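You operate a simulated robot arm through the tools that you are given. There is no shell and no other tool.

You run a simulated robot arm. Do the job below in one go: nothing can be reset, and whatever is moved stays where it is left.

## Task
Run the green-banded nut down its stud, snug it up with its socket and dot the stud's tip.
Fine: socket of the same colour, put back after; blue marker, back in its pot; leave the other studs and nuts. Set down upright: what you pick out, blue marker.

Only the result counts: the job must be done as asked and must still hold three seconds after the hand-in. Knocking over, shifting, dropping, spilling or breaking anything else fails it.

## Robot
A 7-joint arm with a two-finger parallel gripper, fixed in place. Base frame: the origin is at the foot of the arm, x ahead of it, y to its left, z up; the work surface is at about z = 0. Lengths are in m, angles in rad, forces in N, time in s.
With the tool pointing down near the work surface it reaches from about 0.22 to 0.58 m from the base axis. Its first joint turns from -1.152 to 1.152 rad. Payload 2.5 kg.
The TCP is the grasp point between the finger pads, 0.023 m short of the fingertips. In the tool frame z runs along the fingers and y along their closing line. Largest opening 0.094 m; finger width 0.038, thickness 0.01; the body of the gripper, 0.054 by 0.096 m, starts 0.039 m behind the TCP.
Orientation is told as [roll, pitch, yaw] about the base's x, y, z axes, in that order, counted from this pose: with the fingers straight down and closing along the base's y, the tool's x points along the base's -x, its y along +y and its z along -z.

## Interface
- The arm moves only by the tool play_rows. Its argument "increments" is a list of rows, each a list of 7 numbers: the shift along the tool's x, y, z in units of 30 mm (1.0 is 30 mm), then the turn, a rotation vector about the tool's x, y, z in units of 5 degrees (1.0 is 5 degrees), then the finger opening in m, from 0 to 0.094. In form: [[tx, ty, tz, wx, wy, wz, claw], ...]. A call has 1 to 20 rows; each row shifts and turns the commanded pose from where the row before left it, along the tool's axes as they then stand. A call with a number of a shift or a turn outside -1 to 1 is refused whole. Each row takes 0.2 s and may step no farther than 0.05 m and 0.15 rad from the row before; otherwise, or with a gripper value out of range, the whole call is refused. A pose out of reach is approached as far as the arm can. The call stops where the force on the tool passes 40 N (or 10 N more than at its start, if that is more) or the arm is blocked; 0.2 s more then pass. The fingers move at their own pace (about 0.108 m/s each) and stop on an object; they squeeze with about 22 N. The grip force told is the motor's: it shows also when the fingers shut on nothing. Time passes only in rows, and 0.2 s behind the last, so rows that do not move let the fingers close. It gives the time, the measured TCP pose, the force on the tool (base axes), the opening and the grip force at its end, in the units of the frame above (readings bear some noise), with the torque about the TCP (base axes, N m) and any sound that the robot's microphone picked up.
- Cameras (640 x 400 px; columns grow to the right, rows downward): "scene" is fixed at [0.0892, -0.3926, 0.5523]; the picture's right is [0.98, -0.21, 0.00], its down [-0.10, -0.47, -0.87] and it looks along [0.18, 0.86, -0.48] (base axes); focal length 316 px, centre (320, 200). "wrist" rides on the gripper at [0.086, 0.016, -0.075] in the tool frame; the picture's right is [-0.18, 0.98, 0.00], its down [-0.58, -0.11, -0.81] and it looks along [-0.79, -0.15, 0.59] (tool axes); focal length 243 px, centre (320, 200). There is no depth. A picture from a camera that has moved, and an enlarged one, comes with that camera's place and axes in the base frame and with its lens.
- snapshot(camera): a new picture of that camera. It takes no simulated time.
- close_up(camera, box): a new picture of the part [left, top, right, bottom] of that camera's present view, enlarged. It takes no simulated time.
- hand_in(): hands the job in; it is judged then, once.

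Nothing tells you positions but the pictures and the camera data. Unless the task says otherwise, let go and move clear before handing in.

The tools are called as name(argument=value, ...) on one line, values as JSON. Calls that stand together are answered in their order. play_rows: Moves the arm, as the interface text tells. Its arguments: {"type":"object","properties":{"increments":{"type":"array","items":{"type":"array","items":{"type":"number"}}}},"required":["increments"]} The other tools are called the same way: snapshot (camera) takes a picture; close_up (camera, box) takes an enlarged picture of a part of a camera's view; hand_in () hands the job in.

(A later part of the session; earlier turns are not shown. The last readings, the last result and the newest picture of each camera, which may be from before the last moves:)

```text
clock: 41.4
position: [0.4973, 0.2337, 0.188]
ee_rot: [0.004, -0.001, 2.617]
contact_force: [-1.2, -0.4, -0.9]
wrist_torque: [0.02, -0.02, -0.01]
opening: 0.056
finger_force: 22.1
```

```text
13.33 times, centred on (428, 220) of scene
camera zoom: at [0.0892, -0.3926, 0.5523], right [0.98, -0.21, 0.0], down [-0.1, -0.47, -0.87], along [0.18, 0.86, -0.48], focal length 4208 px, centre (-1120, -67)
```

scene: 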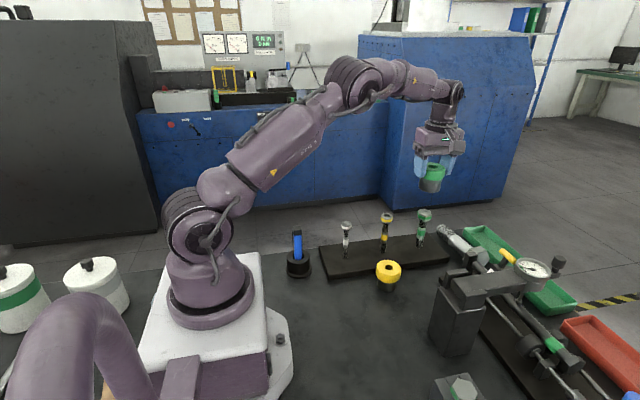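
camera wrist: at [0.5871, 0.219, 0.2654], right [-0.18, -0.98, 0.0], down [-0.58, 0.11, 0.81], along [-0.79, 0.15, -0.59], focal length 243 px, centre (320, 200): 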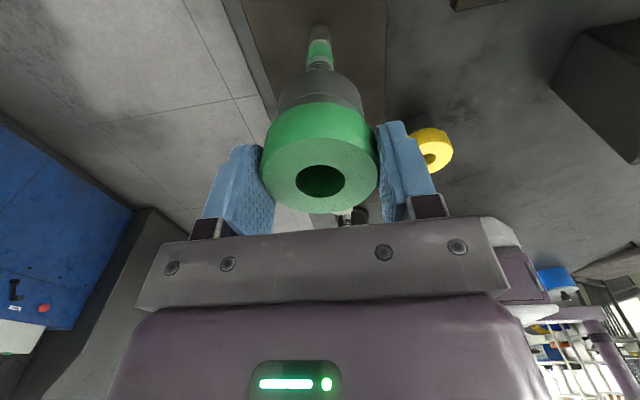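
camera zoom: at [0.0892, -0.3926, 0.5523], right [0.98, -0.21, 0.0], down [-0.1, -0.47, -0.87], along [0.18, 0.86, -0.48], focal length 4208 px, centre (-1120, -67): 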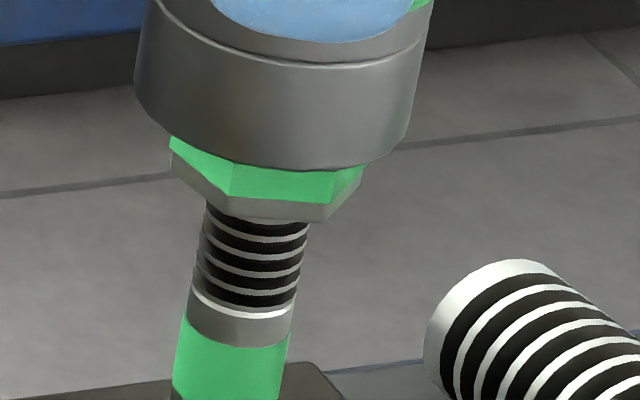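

The nut turned along with the socket by the same ~10°, so it may already be partly caught. I'll press down a little to see whether the socket drops over it.

play_rows(increments=[[0, 0, 0.03, 0, 0, 0, 0.02], [0, 0, 0.03, 0, 0, 0, 0.02], [0, 0, 0, 0, 0, 0, 0.02]])

close_up(camera="scene", box=[418, 205, 438, 235])

```text
clock: 42.2
position: [0.4984, 0.2346, 0.1885]
ee_rot: [0.0, 0.001, 2.619]
contact_force: [-1.8, -2.5, 5.8]
wrist_torque: [-0.18, 0.06, -0.05]
opening: 0.0559
finger_force: 22.1
```

```text
13.33 times, centred on (428, 220) of scene
camera zoom: at [0.0891, -0.3926, 0.5523], right [0.98, -0.21, 0.0], down [-0.1, -0.47, -0.87], along [0.18, 0.86, -0.48], focal length 4208 px, centre (-1120, -67)
```

zoom: 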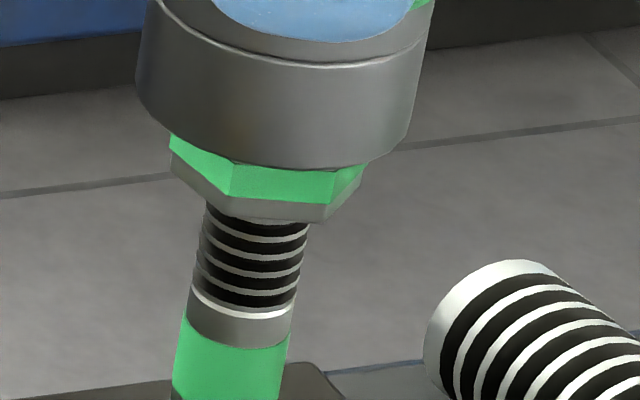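

close_up(camera="wrist", box=[240, 60, 400, 220])

play_rows(increments=[[0, 0, -0.2, 0, 0, 0, 0.02], [0, 0, 0, 0, 0, 1, 0.02], [0, 0, 0, 0, 0, 1, 0.02], [0, 0, 0.1, 0, 0, 0, 0.02], [0, 0, 0.1, 0, 0, 0, 0.02], [0, 0, 0, 0, 0, 0, 0.02]])

close_up(camera="scene", box=[418, 205, 438, 235])

```text
2.50 times, centred on (320, 140) of wrist
camera zoom: at [0.5648, 0.1776, 0.2613], right [-0.65, -0.76, 0.0], down [-0.45, 0.39, 0.81], along [-0.61, 0.52, -0.59], focal length 606 px, centre (320, 350)
```

zoom: 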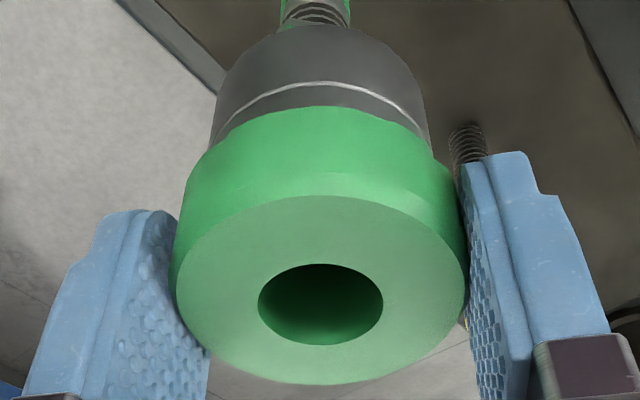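

```text
clock: 43.6
position: [0.4985, 0.2358, 0.1866]
ee_rot: [0.0, -0.003, 2.445]
contact_force: [-2.1, -1.2, 4.4]
wrist_torque: [-0.12, 0.2, -0.02]
opening: 0.0559
finger_force: 21.8
```

```text
13.33 times, centred on (428, 220) of scene
camera zoom: at [0.0891, -0.3926, 0.5523], right [0.98, -0.21, 0.0], down [-0.1, -0.47, -0.87], along [0.18, 0.86, -0.48], focal length 4208 px, centre (-1120, -67)
```

zoom: 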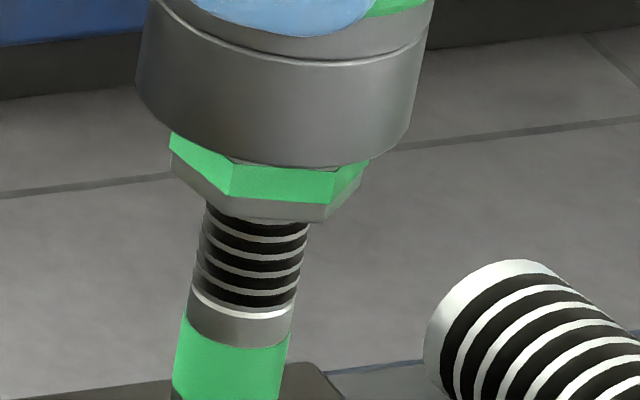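

No drop yet. Trying the next 10° offset.

play_rows(increments=[[0, 0, -0.2, 0, 0, 0, 0.02], [0, 0, 0, 0, 0, 1, 0.02], [0, 0, 0, 0, 0, 1, 0.02], [0, 0, 0.1, 0, 0, 0, 0.02], [0, 0, 0.12, 0, 0, 0, 0.02], [0, 0, 0, 0, 0, 0, 0.02]])

close_up(camera="scene", box=[418, 205, 438, 235])

```text
clock: 45.0
position: [0.4978, 0.2344, 0.1873]
ee_rot: [-0.002, 0.001, 2.269]
contact_force: [-4.1, -1.4, 10.1]
wrist_torque: [-0.14, 0.31, 0.01]
opening: 0.0557
finger_force: 21.9
```

```text
13.33 times, centred on (428, 220) of scene
camera zoom: at [0.0891, -0.3926, 0.5523], right [0.98, -0.21, 0.0], down [-0.1, -0.47, -0.87], along [0.18, 0.86, -0.48], focal length 4208 px, centre (-1120, -67)
```

zoom: 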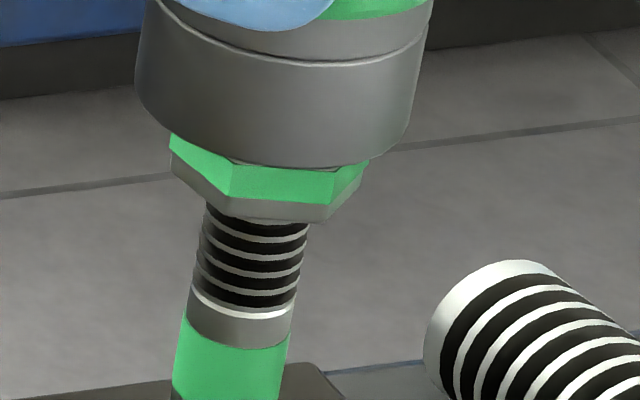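

Still rim contact, with a sideways push toward −x. I'll nudge that way and step another 10°.

play_rows(increments=[[0, 0, -0.2, 0, 0, 0, 0.02], [-0.01, 0.027, 0, 0, 0, 1, 0.02], [0, 0, 0, 0, 0, 1, 0.02], [0, 0, 0.1, 0, 0, 0, 0.02], [0, 0, 0.1, 0, 0, 0, 0.02], [0, 0, 0, 0, 0, 0, 0.02]])

close_up(camera="scene", box=[418, 205, 438, 235])

```text
clock: 46.4
position: [0.4971, 0.2351, 0.1875]
ee_rot: [-0.003, -0.001, 2.093]
contact_force: [-5.4, -2.5, 14.9]
wrist_torque: [-0.11, 0.25, -0.05]
opening: 0.0558
finger_force: 21.9
```

```text
13.33 times, centred on (428, 220) of scene
camera zoom: at [0.0891, -0.3926, 0.5523], right [0.98, -0.21, 0.0], down [-0.1, -0.47, -0.87], along [0.18, 0.86, -0.48], focal length 4208 px, centre (-1120, -67)
```

zoom: 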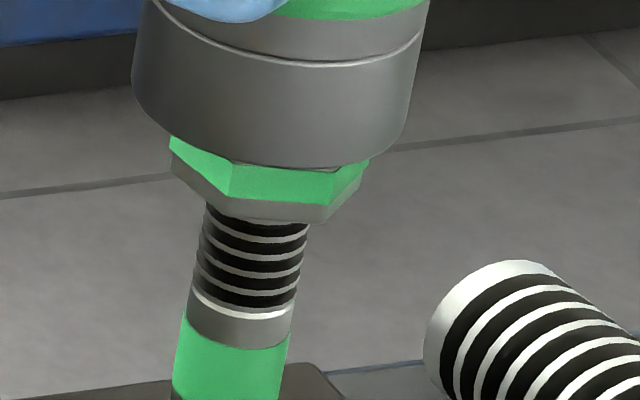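

The sideways force is probably just stiction, and the image shows the socket a bit left of the stud axis now. I'll lift clear and re-measure alignment from both cameras.

play_rows(increments=[[0, 0, -0.3, 0, 0, 0, 0.02], [0, 0, 0, 0, 0, 0, 0.02], [0, 0, 0, 0, 0, 0, 0.02]])

close_up(camera="scene", box=[410, 195, 445, 250])

close_up(camera="wrist", box=[280, 20, 360, 100])

close_up(camera="wrist", box=[240, 60, 400, 220])

```text
clock: 47.2
position: [0.4985, 0.2348, 0.1942]
ee_rot: [-0.001, 0.0, 2.095]
contact_force: [-0.6, -0.3, -3.1]
wrist_torque: [0.0, 0.03, 0.02]
opening: 0.0555
finger_force: 21.8
```

```text
7.27 times, centred on (428, 222) of scene
camera zoom: at [0.0892, -0.3926, 0.5523], right [0.98, -0.21, 0.0], down [-0.1, -0.47, -0.87], along [0.18, 0.86, -0.49], focal length 2295 px, centre (-462, 36)
```

zoom: 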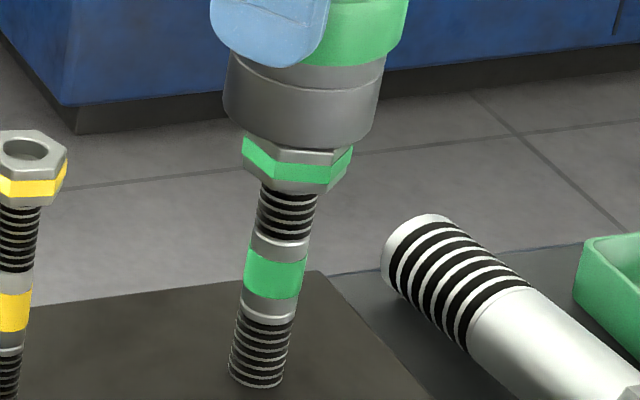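

```text
5.00 times, centred on (320, 60) of wrist
camera zoom: at [0.5262, 0.152, 0.2681], right [-0.94, -0.33, 0.0], down [-0.2, 0.56, 0.81], along [-0.27, 0.76, -0.59], focal length 1213 px, centre (320, 900)
```

zoom: 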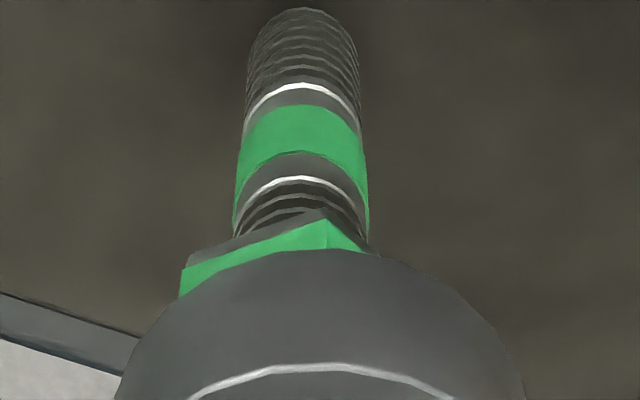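

```text
2.50 times, centred on (320, 140) of wrist
camera zoom: at [0.5262, 0.152, 0.2681], right [-0.94, -0.33, 0.0], down [-0.2, 0.56, 0.81], along [-0.27, 0.76, -0.59], focal length 606 px, centre (320, 350)
```

zoom: 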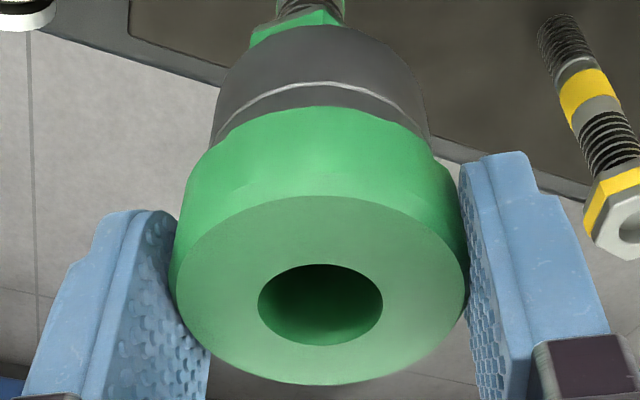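

Both cameras agree the socket is about 3 mm too far −x and 1 mm −y, so my force-based nudges were wrong. Moving it back and re-checking.

play_rows(increments=[[0.013, -0.09, 0, 0, 0, 0, 0.02], [0, 0, 0, 0, 0, 0, 0.02], [0, 0, 0, 0, 0, 0, 0.02]])

close_up(camera="scene", box=[410, 195, 445, 250])

close_up(camera="wrist", box=[280, 20, 360, 100])

```text
clock: 48.0
position: [0.5001, 0.2357, 0.193]
ee_rot: [0.0, 0.0, 2.095]
contact_force: [0.7, 0.7, -3.1]
wrist_torque: [-0.03, 0.0, 0.02]
opening: 0.0558
finger_force: 22.0
```

```text
7.27 times, centred on (428, 222) of scene
camera zoom: at [0.0892, -0.3926, 0.5523], right [0.98, -0.21, 0.0], down [-0.1, -0.47, -0.87], along [0.18, 0.86, -0.49], focal length 2295 px, centre (-462, 36)
```

zoom: 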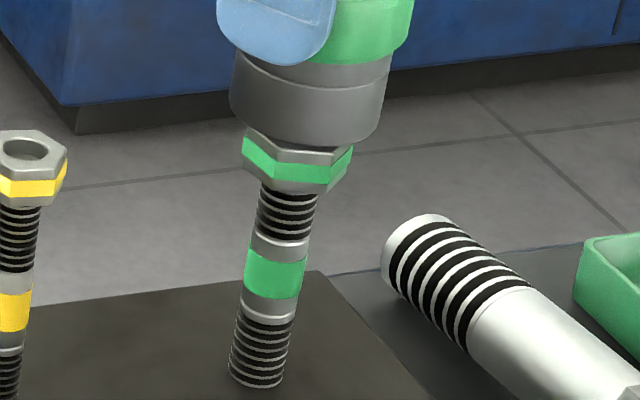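

```text
5.00 times, centred on (320, 60) of wrist
camera zoom: at [0.5291, 0.153, 0.2679], right [-0.94, -0.33, 0.0], down [-0.2, 0.56, 0.81], along [-0.27, 0.76, -0.59], focal length 1213 px, centre (320, 900)
```

zoom: 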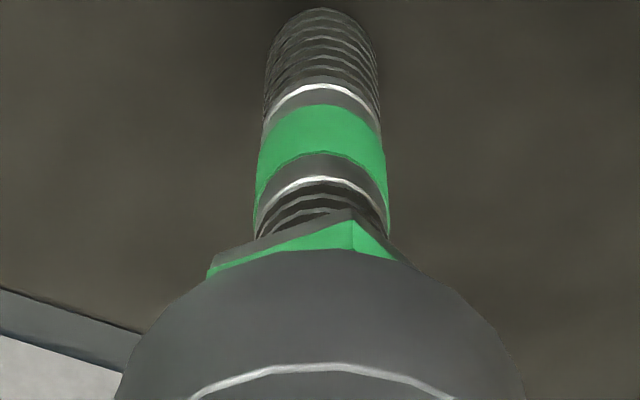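

Now the socket is centred on the stud in both views. Lowering to see if it drops over the hex.

play_rows(increments=[[0, 0, 0.1, 0, 0, 0, 0.02], [0, 0, 0.05, 0, 0, 0, 0.02], [0, 0, 0.05, 0, 0, 0, 0.02], [0, 0, 0.04, 0, 0, 0, 0.02], [0, 0, 0, 0, 0, 0, 0.02]])

close_up(camera="scene", box=[410, 195, 445, 250])

```text
clock: 49.2
position: [0.4993, 0.2355, 0.1872]
ee_rot: [0.0, 0.0, 2.096]
contact_force: [0.5, 0.3, -2.4]
wrist_torque: [-0.03, 0.0, -0.03]
opening: 0.0559
finger_force: 22.2
```

```text
7.27 times, centred on (428, 222) of scene
camera zoom: at [0.0892, -0.3926, 0.5523], right [0.98, -0.21, 0.0], down [-0.1, -0.47, -0.87], along [0.18, 0.86, -0.49], focal length 2295 px, centre (-462, 36)
```

zoom: 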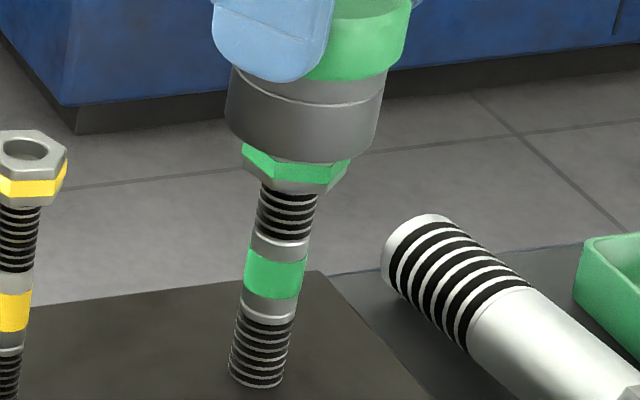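

No contact yet (−2.4 N is just the socket's weight). Lowering further in small steps.

play_rows(increments=[[0, 0, 0.04, 0, 0, 0, 0.02], [0, 0, 0.04, 0, 0, 0, 0.02], [0, 0, 0.04, 0, 0, 0, 0.02], [0, 0, 0, 0, 0, 0, 0.02]])

close_up(camera="scene", box=[410, 195, 445, 250])

```text
clock: 50.2
position: [0.5011, 0.2362, 0.1861]
ee_rot: [-0.005, 0.0, 2.095]
contact_force: [1.2, -1.2, 20.1]
wrist_torque: [-0.15, 0.15, -0.06]
opening: 0.0558
finger_force: 22.3
```

```text
7.27 times, centred on (428, 222) of scene
camera zoom: at [0.0891, -0.3926, 0.5523], right [0.98, -0.21, 0.0], down [-0.1, -0.47, -0.87], along [0.18, 0.86, -0.48], focal length 2295 px, centre (-462, 36)
```

zoom: 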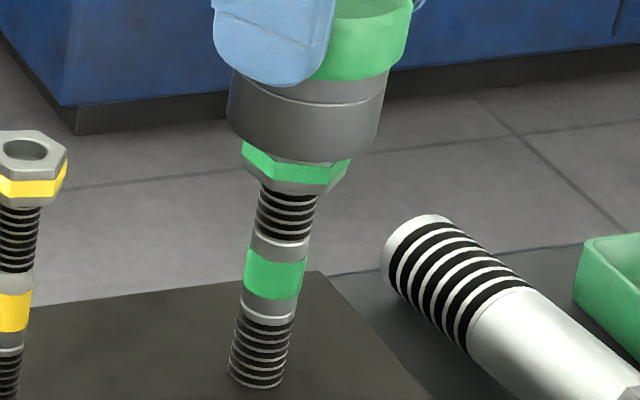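

Rim contact again with good centring, so now it's only the hex angle. I'll step 10° with a lift and retry.

play_rows(increments=[[0, 0, -0.2, 0, 0, 0, 0.02], [0, 0, 0, 0, 0, 1, 0.02], [0, 0, 0, 0, 0, 1, 0.02], [0, 0, 0.09, 0, 0, 0, 0.02], [0, 0, 0.09, 0, 0, 0, 0.02], [0, 0, 0, 0, 0, 0, 0.02]])

close_up(camera="scene", box=[410, 195, 445, 250])

```text
clock: 51.6
position: [0.4997, 0.2351, 0.1864]
ee_rot: [-0.003, 0.001, 1.919]
contact_force: [-3.7, -1.4, 8.1]
wrist_torque: [-0.04, 0.13, -0.02]
opening: 0.0558
finger_force: 22.1
```

```text
7.27 times, centred on (428, 222) of scene
camera zoom: at [0.0891, -0.3926, 0.5523], right [0.98, -0.21, 0.0], down [-0.1, -0.47, -0.87], along [0.18, 0.86, -0.48], focal length 2295 px, centre (-462, 36)
```

zoom: 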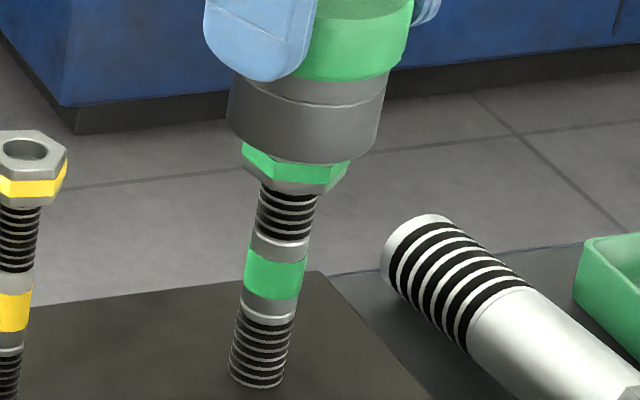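

play_rows(increments=[[0, 0, -0.18, 0, 0, 0, 0.02], [0, 0, 0, 0, 0, 1, 0.02], [0, 0, 0, 0, 0, 1, 0.02], [0, 0, 0.09, 0, 0, 0, 0.02], [0, 0, 0.09, 0, 0, 0, 0.02], [0, 0, 0, 0, 0, 0, 0.02]])

close_up(camera="scene", box=[410, 195, 445, 250])

```text
clock: 53.0
position: [0.5012, 0.2362, 0.1854]
ee_rot: [-0.002, 0.001, 1.745]
contact_force: [-3.9, -1.9, 7.0]
wrist_torque: [-0.26, 0.27, -0.03]
opening: 0.0559
finger_force: 21.9
```

```text
7.27 times, centred on (428, 222) of scene
camera zoom: at [0.0891, -0.3926, 0.5523], right [0.98, -0.21, 0.0], down [-0.1, -0.47, -0.87], along [0.18, 0.86, -0.48], focal length 2295 px, centre (-462, 36)
```

zoom: 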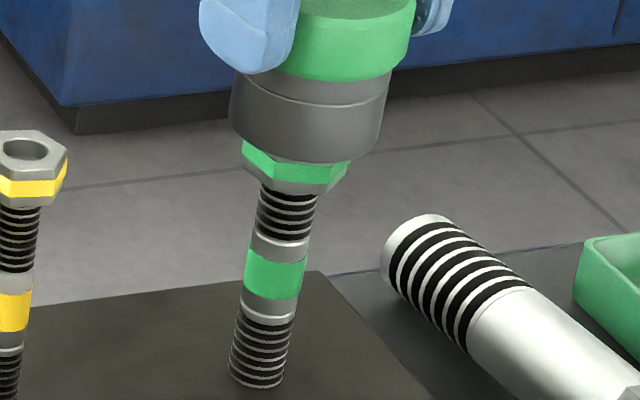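

play_rows(increments=[[0, 0, -0.18, 0, 0, 0, 0.02], [0, 0, 0, 0, 0, 1, 0.02], [0, 0, 0, 0, 0, 1, 0.02], [0, 0, 0.09, 0, 0, 0, 0.02], [0, 0, 0.09, 0, 0, 0, 0.02], [0, 0, 0, 0, 0, 0, 0.02]])

close_up(camera="scene", box=[410, 195, 445, 250])

close_up(camera="wrist", box=[280, 20, 360, 100])

```text
clock: 54.4
position: [0.5006, 0.2361, 0.1851]
ee_rot: [-0.001, -0.001, 1.573]
contact_force: [-4.9, -0.3, 8.2]
wrist_torque: [-0.16, 0.16, -0.02]
opening: 0.0559
finger_force: 22.1
```

```text
7.27 times, centred on (428, 222) of scene
camera zoom: at [0.0891, -0.3926, 0.5523], right [0.98, -0.21, 0.0], down [-0.1, -0.47, -0.87], along [0.18, 0.86, -0.48], focal length 2295 px, centre (-462, 36)
```

zoom: 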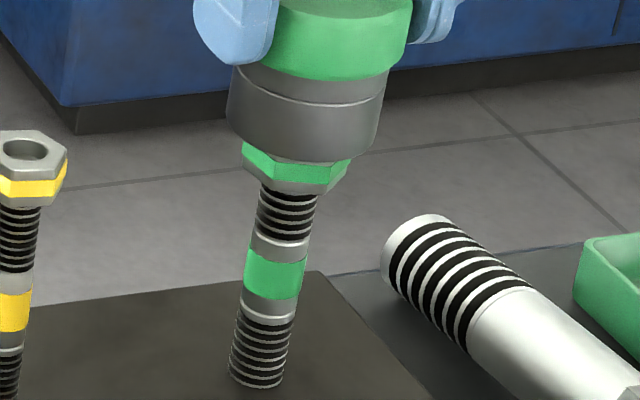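

```text
5.00 times, centred on (320, 60) of wrist
camera zoom: at [0.4836, 0.1498, 0.2593], right [-0.98, 0.18, 0.0], down [0.11, 0.58, 0.81], along [0.15, 0.79, -0.59], focal length 1213 px, centre (320, 900)
```

zoom: 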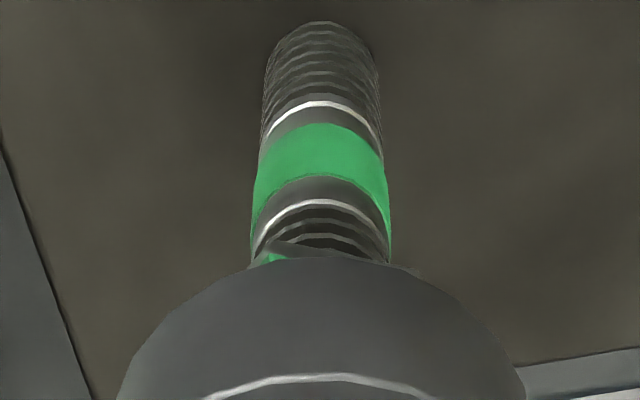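

play_rows(increments=[[0, 0, -0.18, 0, 0, 0, 0.02], [0, 0, 0, 0, 0, 1, 0.02], [0, 0, 0, 0, 0, 1, 0.02], [0, 0, 0.09, 0, 0, 0, 0.02], [0, 0, 0.09, 0, 0, 0, 0.02], [0, 0, 0, 0, 0, 0, 0.02]])

close_up(camera="scene", box=[410, 195, 445, 250])

```text
clock: 55.8
position: [0.5001, 0.2361, 0.1856]
ee_rot: [-0.002, 0.0, 1.397]
contact_force: [-3.9, -0.5, 7.4]
wrist_torque: [-0.13, 0.07, -0.04]
opening: 0.0559
finger_force: 22.5
```

```text
7.27 times, centred on (428, 222) of scene
camera zoom: at [0.0891, -0.3926, 0.5523], right [0.98, -0.21, 0.0], down [-0.1, -0.47, -0.87], along [0.18, 0.86, -0.48], focal length 2295 px, centre (-462, 36)
```

zoom: 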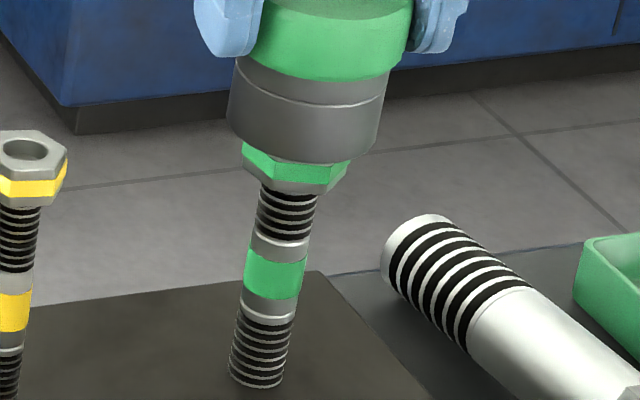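

play_rows(increments=[[0, 0, -0.18, 0, 0, 0, 0.02], [0, 0, 0, 0, 0, 1, 0.02], [0, 0, 0, 0, 0, 1, 0.02], [0, 0, 0.09, 0, 0, 0, 0.02], [0, 0, 0.09, 0, 0, 0, 0.02], [0, 0, 0, 0, 0, 0, 0.02]])

close_up(camera="scene", box=[410, 195, 445, 250])

```text
clock: 57.2
position: [0.4995, 0.2352, 0.1854]
ee_rot: [-0.003, -0.002, 1.224]
contact_force: [-3.1, -0.6, 6.1]
wrist_torque: [-0.14, 0.07, -0.02]
opening: 0.0558
finger_force: 22.1
```

```text
7.27 times, centred on (428, 222) of scene
camera zoom: at [0.0891, -0.3926, 0.5523], right [0.98, -0.21, 0.0], down [-0.1, -0.47, -0.87], along [0.18, 0.86, -0.48], focal length 2295 px, centre (-462, 36)
```

zoom: 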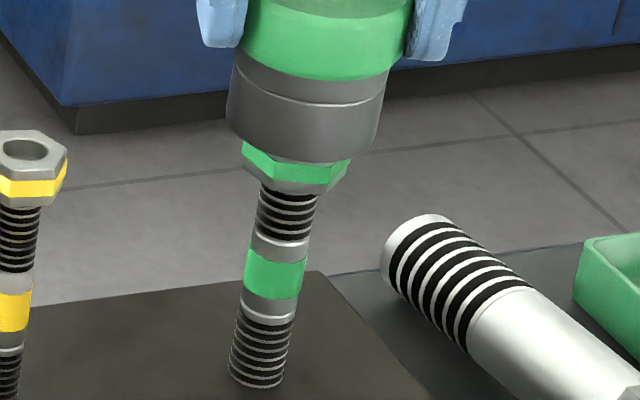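

Stepping through angles in free air isn't finding it, and the nut drags along under friction. So I'll simply turn clockwise under light preload: either the nut runs down or the socket slips around and drops onto the hex.

play_rows(increments=[[0, 0, 0.03, 0, 0, 1, 0.02], [0, 0, 0, 0, 0, 1, 0.02], [0, 0, 0, 0, 0, 1, 0.02], [0, 0, 0, 0, 0, 1, 0.02], [0, 0, 0, 0, 0, 1, 0.02], [0, 0, 0, 0, 0, 1, 0.02], [0, 0, 0, 0, 0, 1, 0.02], [0, 0, 0, 0, 0, 1, 0.02]])

close_up(camera="scene", box=[410, 195, 445, 250])

```text
clock: 59.0
position: [0.4998, 0.2348, 0.1833]
ee_rot: [0.0, 0.0, 0.521]
contact_force: [3.2, -0.5, 9.2]
wrist_torque: [0.02, -0.33, -0.01]
opening: 0.0558
finger_force: 21.4
```

```text
7.27 times, centred on (428, 222) of scene
camera zoom: at [0.0891, -0.3926, 0.5523], right [0.98, -0.21, 0.0], down [-0.1, -0.47, -0.87], along [0.18, 0.86, -0.48], focal length 2295 px, centre (-462, 36)
```

zoom: 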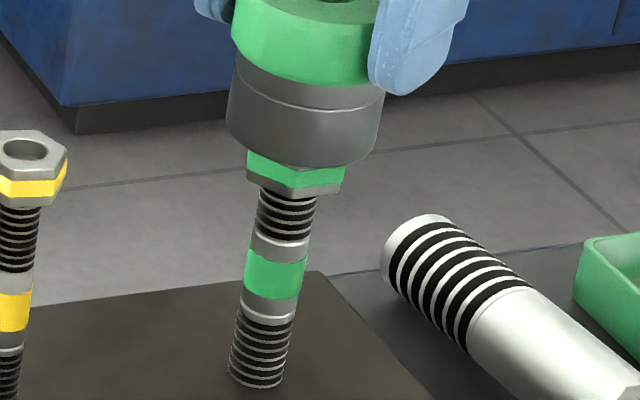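

The nut rotated with the socket and moved down roughly 1–2 mm in 40°, so the pitch is coarse. Continuing clockwise while following down.

play_rows(increments=[[0, 0, 0.01, 0, 0, 1, 0.02], [0, 0, 0.01, 0, 0, 1, 0.02], [0, 0, 0.01, 0, 0, 1, 0.02], [0, 0, 0.01, 0, 0, 1, 0.02], [0, 0, 0.01, 0, 0, 1, 0.02], [0, 0, 0.01, 0, 0, 1, 0.02], [0, 0, 0.01, 0, 0, 1, 0.02], [0, 0, 0.01, 0, 0, 1, 0.02]])

close_up(camera="scene", box=[410, 195, 445, 250])

```text
clock: 60.8
position: [0.4994, 0.2354, 0.1823]
ee_rot: [0.001, 0.001, -0.177]
contact_force: [-3.4, -2.5, 15.3]
wrist_torque: [-0.19, 0.13, 0.01]
opening: 0.0559
finger_force: 21.5
```

```text
7.27 times, centred on (428, 222) of scene
camera zoom: at [0.0891, -0.3926, 0.5523], right [0.98, -0.21, 0.0], down [-0.1, -0.47, -0.87], along [0.18, 0.86, -0.48], focal length 2295 px, centre (-462, 36)
```

zoom: 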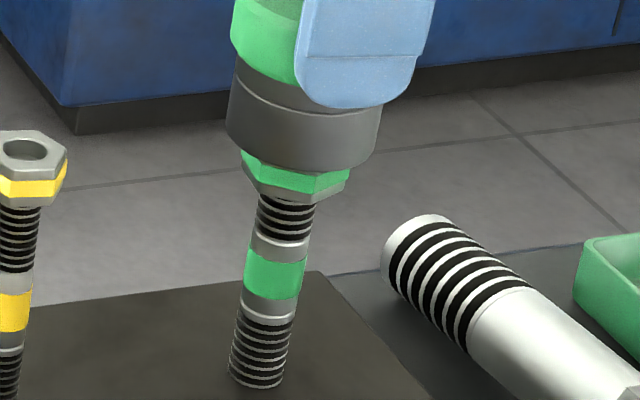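

The nut is descending nicely with the socket. Continuing the stroke with matching descent.

play_rows(increments=[[0, 0, 0.005, 0, 0, 1, 0.02], [0, 0, 0.005, 0, 0, 1, 0.02], [0, 0, 0.005, 0, 0, 1, 0.02], [0, 0, 0.005, 0, 0, 1, 0.02], [0, 0, 0.005, 0, 0, 1, 0.02], [0, 0, 0.005, 0, 0, 1, 0.02], [0, 0, 0.005, 0, 0, 1, 0.02], [0, 0, 0.005, 0, 0, 1, 0.02], [0, 0, 0.005, 0, 0, 1, 0.02], [0, 0, 0.005, 0, 0, 1, 0.02], [0, 0, 0.005, 0, 0, 1, 0.02], [0, 0, 0.005, 0, 0, 1, 0.02]])

close_up(camera="scene", box=[410, 195, 445, 250])

```text
clock: 63.4
position: [0.4989, 0.2341, 0.1796]
ee_rot: [-0.002, 0.0, -1.222]
contact_force: [-0.6, 1.0, 0.2]
wrist_torque: [0.08, 0.02, 0.01]
opening: 0.0557
finger_force: 21.9
```

```text
7.27 times, centred on (428, 222) of scene
camera zoom: at [0.0892, -0.3926, 0.5523], right [0.98, -0.21, 0.0], down [-0.1, -0.47, -0.87], along [0.18, 0.86, -0.48], focal length 2295 px, centre (-462, 36)
```

zoom: 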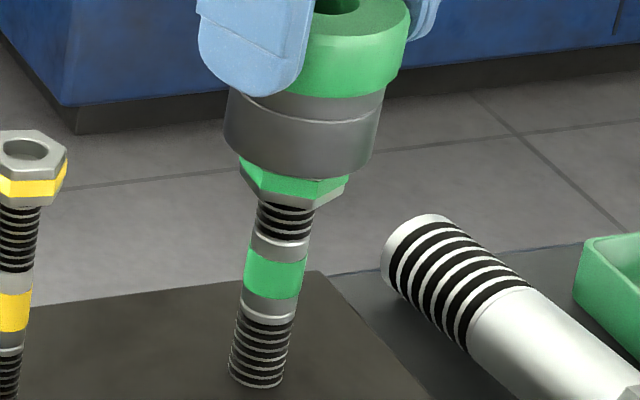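

Hex look repeats every 60° with no slip; the nut drops about 15 mm per turn. Continuing down to the wrist limit with a bit more feed.

play_rows(increments=[[0, 0, 0.009, 0, 0, 1, 0.02], [0, 0, 0.009, 0, 0, 1, 0.02], [0, 0, 0.009, 0, 0, 1, 0.02], [0, 0, 0.009, 0, 0, 1, 0.02], [0, 0, 0.009, 0, 0, 1, 0.02], [0, 0, 0.009, 0, 0, 1, 0.02], [0, 0, 0.009, 0, 0, 1, 0.02], [0, 0, 0.009, 0, 0, 1, 0.02], [0, 0, 0.009, 0, 0, 1, 0.02], [0, 0, 0.009, 0, 0, 1, 0.02], [0, 0, 0.009, 0, 0, 1, 0.02], [0, 0, 0.009, 0, 0, 1, 0.02], [0, 0, 0.009, 0, 0, 1, 0.02], [0, 0, 0.009, 0, 0, 1, 0.02], [0, 0, 0.009, 0, 0, 1, 0.02], [0, 0, 0.009, 0, 0, 1, 0.02], [0, 0, 0.009, 0, 0, 1, 0.02], [0, 0, 0.009, 0, 0, 1, 0.02], [0, 0, 0.009, 0, 0, 1, 0.02], [0, 0, 0.009, 0, 0, 1, 0.02]])

close_up(camera="scene", box=[410, 195, 445, 250])

snapshot(camera="wrist")

```text
clock: 67.6
position: [0.4997, 0.2366, 0.1743]
ee_rot: [-0.003, 0.001, -2.968]
contact_force: [0.4, 4.3, 13.5]
wrist_torque: [0.03, -0.2, -0.01]
opening: 0.0557
finger_force: 22.0
```

```text
7.27 times, centred on (428, 222) of scene
camera zoom: at [0.0891, -0.3926, 0.5523], right [0.98, -0.21, 0.0], down [-0.1, -0.47, -0.87], along [0.18, 0.86, -0.48], focal length 2295 px, centre (-462, 36)
```

zoom: 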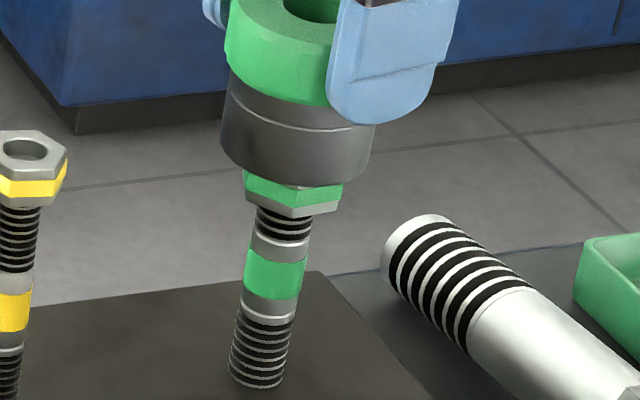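

```text
taken
camera wrist: at [0.5869, 0.2353, 0.2483], right [-0.01, -1.0, 0.0], down [-0.59, 0.0, 0.81], along [-0.81, 0.01, -0.59], focal length 243 px, centre (320, 200)
```

wrist: 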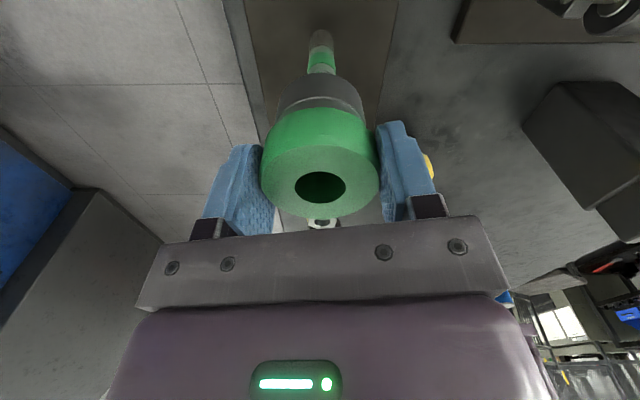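

The nut has about 10 mm left to the collar, and I'm at the wrist's clockwise limit. The socket is only friction-driving, so I'll lift clear, wind back counter-clockwise, re-centre and continue.

play_rows(increments=[[0, 0, -0.3, 0, 0, 0, 0.02], [0, 0, 0, 0, 0, -1, 0.02], [0, 0, 0, 0, 0, -1, 0.02], [0, 0, 0, 0, 0, -1, 0.02], [0, 0, 0, 0, 0, -1, 0.02], [0, 0, 0, 0, 0, -1, 0.02], [0, 0, 0, 0, 0, -1, 0.02], [0, 0, 0, 0, 0, -1, 0.02], [0, 0, 0, 0, 0, -1, 0.02], [0, 0, 0, 0, 0, -1, 0.02], [0, 0, 0, 0, 0, -1, 0.02], [0, 0, 0, 0, 0, -1, 0.02], [0, 0, 0, 0, 0, -1, 0.02], [0, 0, 0, 0, 0, -1, 0.02], [0, 0, 0, 0, 0, -1, 0.02], [0, 0, 0, 0, 0, -1, 0.02], [0, 0, 0, 0, 0, -1, 0.02], [0, 0, 0, 0, 0, -1, 0.02]])

close_up(camera="scene", box=[410, 195, 445, 250])

snapshot(camera="wrist")

```text
clock: 71.4
position: [0.4999, 0.2364, 0.1828]
ee_rot: [0.0, 0.0, -1.48]
contact_force: [0.9, 0.2, -2.6]
wrist_torque: [0.02, 0.02, 0.01]
opening: 0.0557
finger_force: 21.7
```

```text
7.27 times, centred on (428, 222) of scene
camera zoom: at [0.0892, -0.3926, 0.5523], right [0.98, -0.21, 0.0], down [-0.1, -0.47, -0.87], along [0.18, 0.86, -0.49], focal length 2295 px, centre (-462, 36)
```

zoom: 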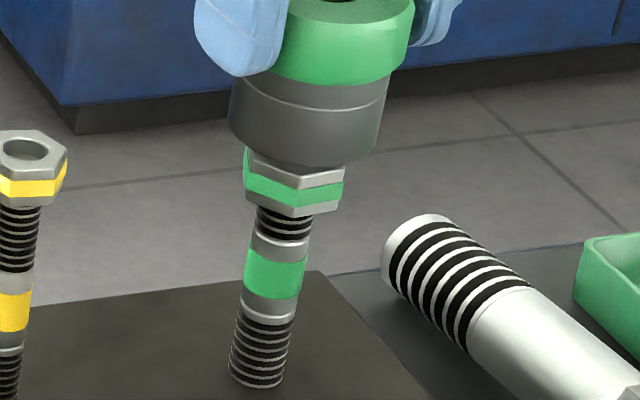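

```text
taken
camera wrist: at [0.5081, 0.3235, 0.2568], right [1.0, -0.09, 0.0], down [-0.06, -0.59, 0.81], along [-0.08, -0.8, -0.59], focal length 243 px, centre (320, 200)
```

wrist: 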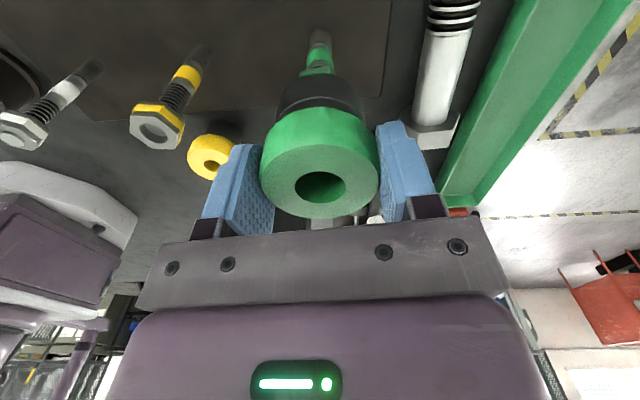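

close_up(camera="wrist", box=[240, 20, 400, 220])

close_up(camera="wrist", box=[280, 20, 360, 100])

close_up(camera="scene", box=[405, 150, 455, 250])

```text
2.00 times, centred on (320, 120) of wrist
camera zoom: at [0.5081, 0.3235, 0.2568], right [1.0, -0.09, 0.0], down [-0.06, -0.59, 0.81], along [-0.08, -0.8, -0.59], focal length 485 px, centre (320, 360)
```

zoom: 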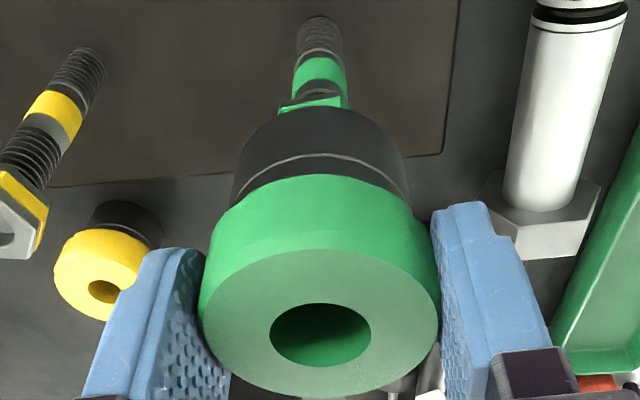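

```text
5.00 times, centred on (320, 60) of wrist
camera zoom: at [0.5081, 0.3235, 0.2568], right [1.0, -0.09, 0.0], down [-0.06, -0.59, 0.81], along [-0.08, -0.8, -0.59], focal length 1213 px, centre (320, 900)
```

zoom: 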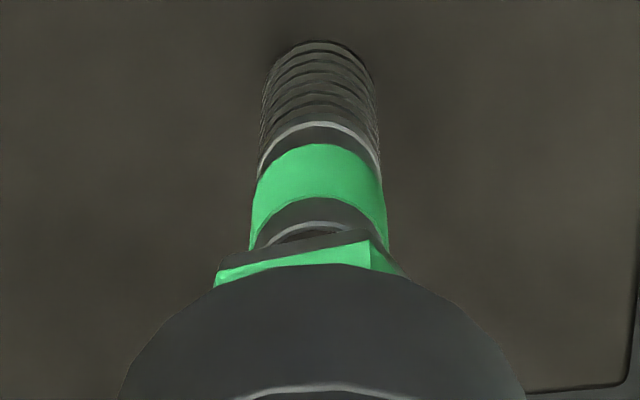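

```text
4.00 times, centred on (430, 200) of scene
camera zoom: at [0.0892, -0.3926, 0.5523], right [0.98, -0.21, 0.0], down [-0.1, -0.47, -0.87], along [0.18, 0.86, -0.49], focal length 1262 px, centre (-120, 200)
```

zoom: 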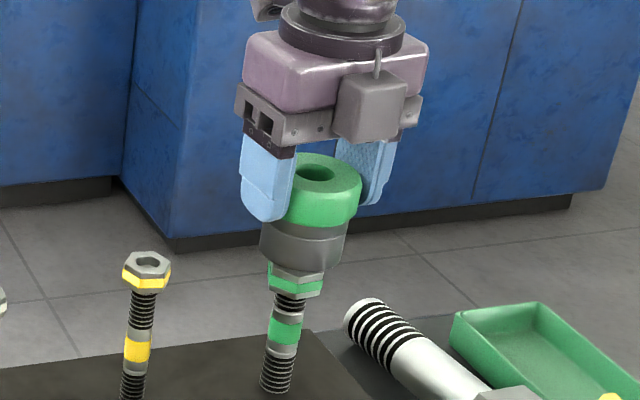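

Alignment is still good. Winding back further.

play_rows(increments=[[0, 0, 0, 0, 0, -1, 0.02], [0, 0, 0, 0, 0, -1, 0.02], [0, 0, 0, 0, 0, -1, 0.02], [0, 0, 0, 0, 0, -1, 0.02], [0, 0, 0, 0, 0, -1, 0.02], [0, 0, 0, 0, 0, -1, 0.02], [0, 0, 0, 0, 0, -1, 0.02], [0, 0, 0, 0, 0, -1, 0.02], [0, 0, 0, 0, 0, -1, 0.02], [0, 0, 0, 0, 0, -1, 0.02], [0, 0, 0, 0, 0, -1, 0.02], [0, 0, 0, 0, 0, -1, 0.02], [0, 0, 0, 0, 0, -1, 0.02], [0, 0, 0, 0, 0, -1, 0.02], [0, 0, 0, 0, 0, -1, 0.02], [0, 0, 0, 0, 0, -1, 0.02], [0, 0, 0, 0, 0, -1, 0.02], [0, 0, 0, 0, 0, -1, 0.02], [0, 0, 0, 0, 0, -1, 0.02], [0, 0, 0, 0, 0, -1, 0.02]])

play_rows(increments=[[0, 0, 0, 0, 0, -1, 0.02], [0, 0, 0, 0, 0, -1, 0.02], [0, 0, 0, 0, 0, -1, 0.02], [0, 0, 0, 0, 0, -1, 0.02], [0, 0, 0, 0, 0, -1, 0.02], [0, 0, 0, 0, 0, -1, 0.02], [0, 0, 0, 0, 0, -1, 0.02], [0, 0, 0, 0, 0, -1, 0.02], [0, 0, 0, 0, 0, -1, 0.02], [0, 0, 0, 0, 0, -1, 0.02], [0, 0, 0, 0, 0, -1, 0.02], [0, 0, 0, 0, 0, -1, 0.02], [0, 0, 0, 0, 0, -1, 0.02], [0, 0, 0, 0, 0, -1, 0.02]])

close_up(camera="scene", box=[410, 195, 445, 250])

close_up(camera="wrist", box=[280, 20, 360, 100])

```text
clock: 75.6
position: [0.4992, 0.2339, 0.1827]
ee_rot: [0.001, 0.0, 0.265]
contact_force: [0.8, 0.6, -2.8]
wrist_torque: [-0.02, -0.01, -0.01]
opening: 0.0558
finger_force: 22.1
```

```text
clock: 78.6
position: [0.4998, 0.2352, 0.1832]
ee_rot: [0.0, -0.001, 1.488]
contact_force: [-0.7, 0.1, -2.3]
wrist_torque: [0.03, -0.02, 0.02]
opening: 0.0558
finger_force: 22.5
```

```text
7.27 times, centred on (428, 222) of scene
camera zoom: at [0.0892, -0.3926, 0.5523], right [0.98, -0.21, 0.0], down [-0.1, -0.47, -0.87], along [0.18, 0.86, -0.49], focal length 2295 px, centre (-462, 36)
```

zoom: 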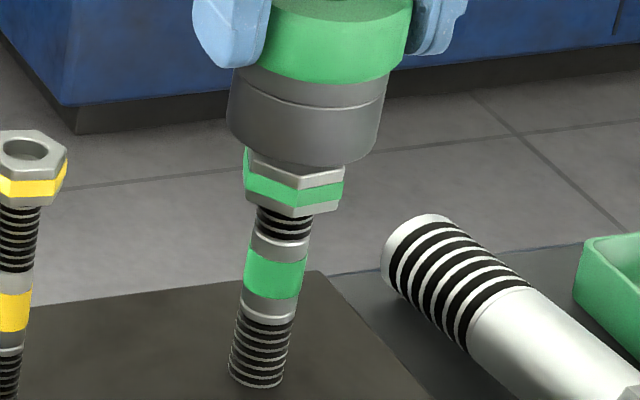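

```text
5.00 times, centred on (320, 60) of wrist
camera zoom: at [0.4762, 0.1509, 0.2568], right [-0.96, 0.27, 0.0], down [0.16, 0.57, 0.81], along [0.21, 0.78, -0.59], focal length 1213 px, centre (320, 900)
```

zoom: 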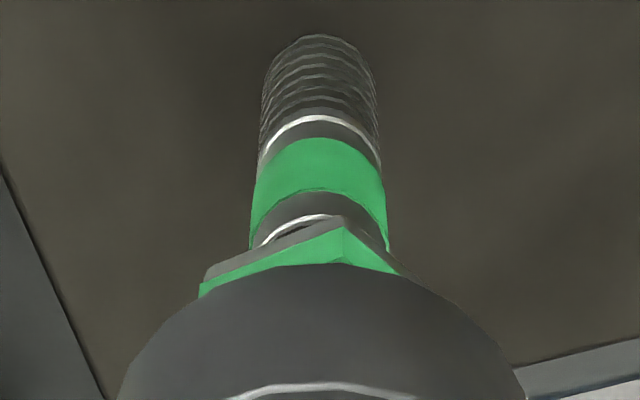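

Alignment holds in both directions. Lowering onto the nut at this new relative angle.

play_rows(increments=[[0, 0, 0.1, 0, 0, 0, 0.02], [0, 0, 0.06, 0, 0, 0, 0.02], [0, 0, 0.06, 0, 0, 0, 0.02], [0, 0, 0.04, 0, 0, 0, 0.02], [0, 0, 0, 0, 0, 0, 0.02]])

close_up(camera="scene", box=[410, 195, 445, 250])

```text
clock: 79.8
position: [0.4995, 0.2362, 0.1755]
ee_rot: [0.002, 0.0, 1.485]
contact_force: [-0.5, 0.7, -2.4]
wrist_torque: [0.02, 0.0, 0.02]
opening: 0.056
finger_force: 22.2
```

```text
7.27 times, centred on (428, 222) of scene
camera zoom: at [0.0892, -0.3926, 0.5523], right [0.98, -0.21, 0.0], down [-0.1, -0.47, -0.87], along [0.18, 0.86, -0.49], focal length 2295 px, centre (-462, 36)
```

zoom: 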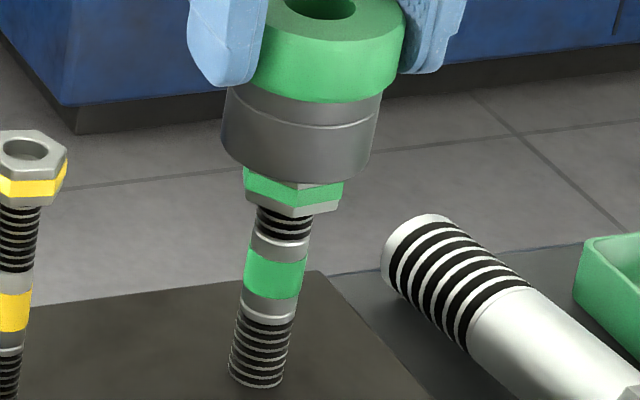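

play_rows(increments=[[0, 0, 0.04, 0, 0, 0, 0.02], [0, 0, 0.04, 0, 0, 0, 0.02], [0, 0, 0, 0, 0, 0, 0.02]])

close_up(camera="scene", box=[410, 195, 445, 250])

```text
clock: 80.6
position: [0.5009, 0.235, 0.1745]
ee_rot: [-0.004, -0.002, 1.483]
contact_force: [-4.0, -2.6, 16.7]
wrist_torque: [0.06, 0.28, -0.01]
opening: 0.0559
finger_force: 22.3
```

```text
7.27 times, centred on (428, 222) of scene
camera zoom: at [0.0891, -0.3926, 0.5523], right [0.98, -0.21, 0.0], down [-0.1, -0.47, -0.87], along [0.18, 0.86, -0.48], focal length 2295 px, centre (-462, 36)
```

zoom: 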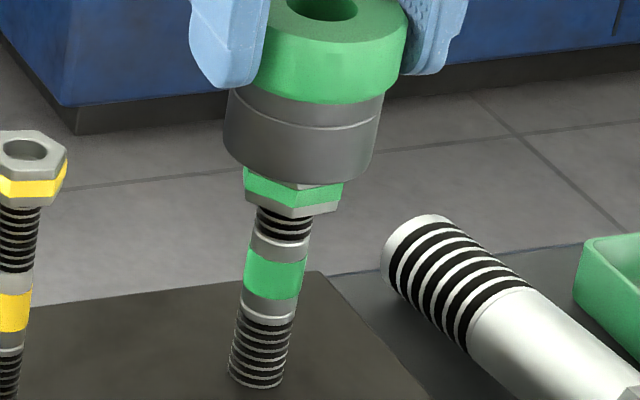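

Rim contact again; I'll drive the nut down clockwise by this preload.

play_rows(increments=[[0, 0, -0.01, 0, 0, 1, 0.02], [0, 0, 0.006, 0, 0, 1, 0.02], [0, 0, 0.006, 0, 0, 1, 0.02], [0, 0, 0.006, 0, 0, 1, 0.02], [0, 0, 0.006, 0, 0, 1, 0.02], [0, 0, 0.006, 0, 0, 1, 0.02], [0, 0, 0.006, 0, 0, 1, 0.02], [0, 0, 0.006, 0, 0, 1, 0.02], [0, 0, 0.006, 0, 0, 1, 0.02], [0, 0, 0.006, 0, 0, 1, 0.02], [0, 0, 0.006, 0, 0, 1, 0.02], [0, 0, 0.006, 0, 0, 1, 0.02], [0, 0, 0.006, 0, 0, 1, 0.02], [0, 0, 0.006, 0, 0, 1, 0.02], [0, 0, 0.006, 0, 0, 1, 0.02], [0, 0, 0.006, 0, 0, 1, 0.02], [0, 0, 0.006, 0, 0, 1, 0.02], [0, 0, 0.006, 0, 0, 1, 0.02], [0, 0, 0.006, 0, 0, 1, 0.02], [0, 0, 0.006, 0, 0, 1, 0.02]])

close_up(camera="scene", box=[410, 195, 445, 250])

```text
clock: 84.8
position: [0.5003, 0.235, 0.1702]
ee_rot: [0.0, -0.001, -0.262]
contact_force: [-3.6, 1.0, 11.3]
wrist_torque: [-0.04, 0.05, -0.03]
opening: 0.0556
finger_force: 21.9
```

```text
7.27 times, centred on (428, 222) of scene
camera zoom: at [0.0891, -0.3926, 0.5523], right [0.98, -0.21, 0.0], down [-0.1, -0.47, -0.87], along [0.18, 0.86, -0.48], focal length 2295 px, centre (-462, 36)
```

zoom: 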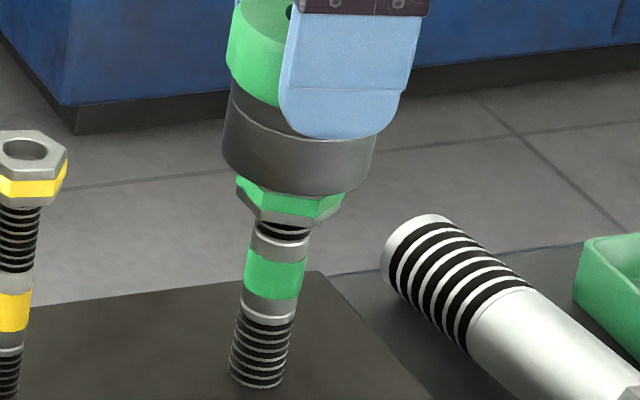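

play_rows(increments=[[0, 0, 0.006, 0, 0, 1, 0.02], [0, 0, 0.007, 0, 0, 1, 0.02], [0, 0, 0.007, 0, 0, 1, 0.02], [0, 0, 0.007, 0, 0, 1, 0.02], [0, 0, 0.007, 0, 0, 1, 0.02], [0, 0, 0.007, 0, 0, 1, 0.02], [0, 0, 0.007, 0, 0, 1, 0.02], [0, 0, 0.007, 0, 0, 1, 0.02], [0, 0, 0.007, 0, 0, 1, 0.02], [0, 0, 0.007, 0, 0, 1, 0.02], [0, 0, 0.007, 0, 0, 1, 0.02], [0, 0, 0.007, 0, 0, 1, 0.02], [0, 0, 0.007, 0, 0, 1, 0.02], [0, 0, 0.007, 0, 0, 1, 0.02], [0, 0, 0.007, 0, 0, 1, 0.02], [0, 0, 0.007, 0, 0, 1, 0.02], [0, 0, 0.007, 0, 0, 1, 0.02], [0, 0, 0.007, 0, 0, 1, 0.02], [0, 0, 0.007, 0, 0, 1, 0.02], [0, 0, 0.007, 0, 0, 1, 0.02]])

close_up(camera="scene", box=[410, 195, 445, 250])

snapshot(camera="wrist")

```text
clock: 89.0
position: [0.4995, 0.235, 0.1651]
ee_rot: [0.001, -0.002, -2.007]
contact_force: [-1.9, -1.0, 6.0]
wrist_torque: [0.0, 0.06, -0.02]
opening: 0.0558
finger_force: 21.8
```

```text
7.27 times, centred on (428, 222) of scene
camera zoom: at [0.0891, -0.3926, 0.5523], right [0.98, -0.21, 0.0], down [-0.1, -0.47, -0.87], along [0.18, 0.86, -0.48], focal length 2295 px, centre (-462, 36)
```

zoom: 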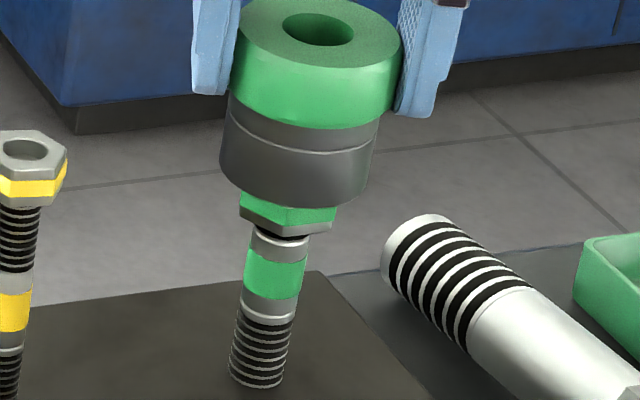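

```text
taken
camera wrist: at [0.5504, 0.3069, 0.2392], right [0.81, -0.58, 0.0], down [-0.34, -0.48, 0.81], along [-0.47, -0.66, -0.59], focal length 243 px, centre (320, 200)
```

wrist: 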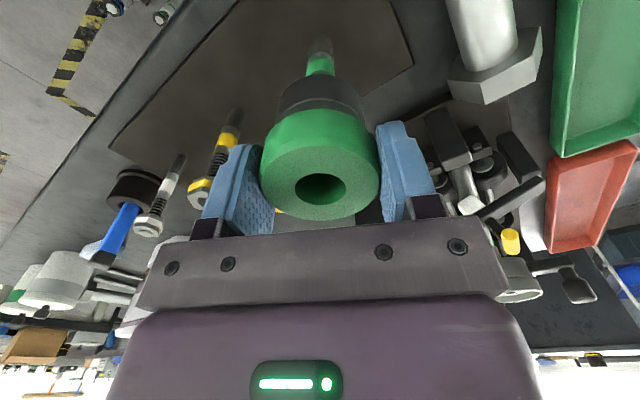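

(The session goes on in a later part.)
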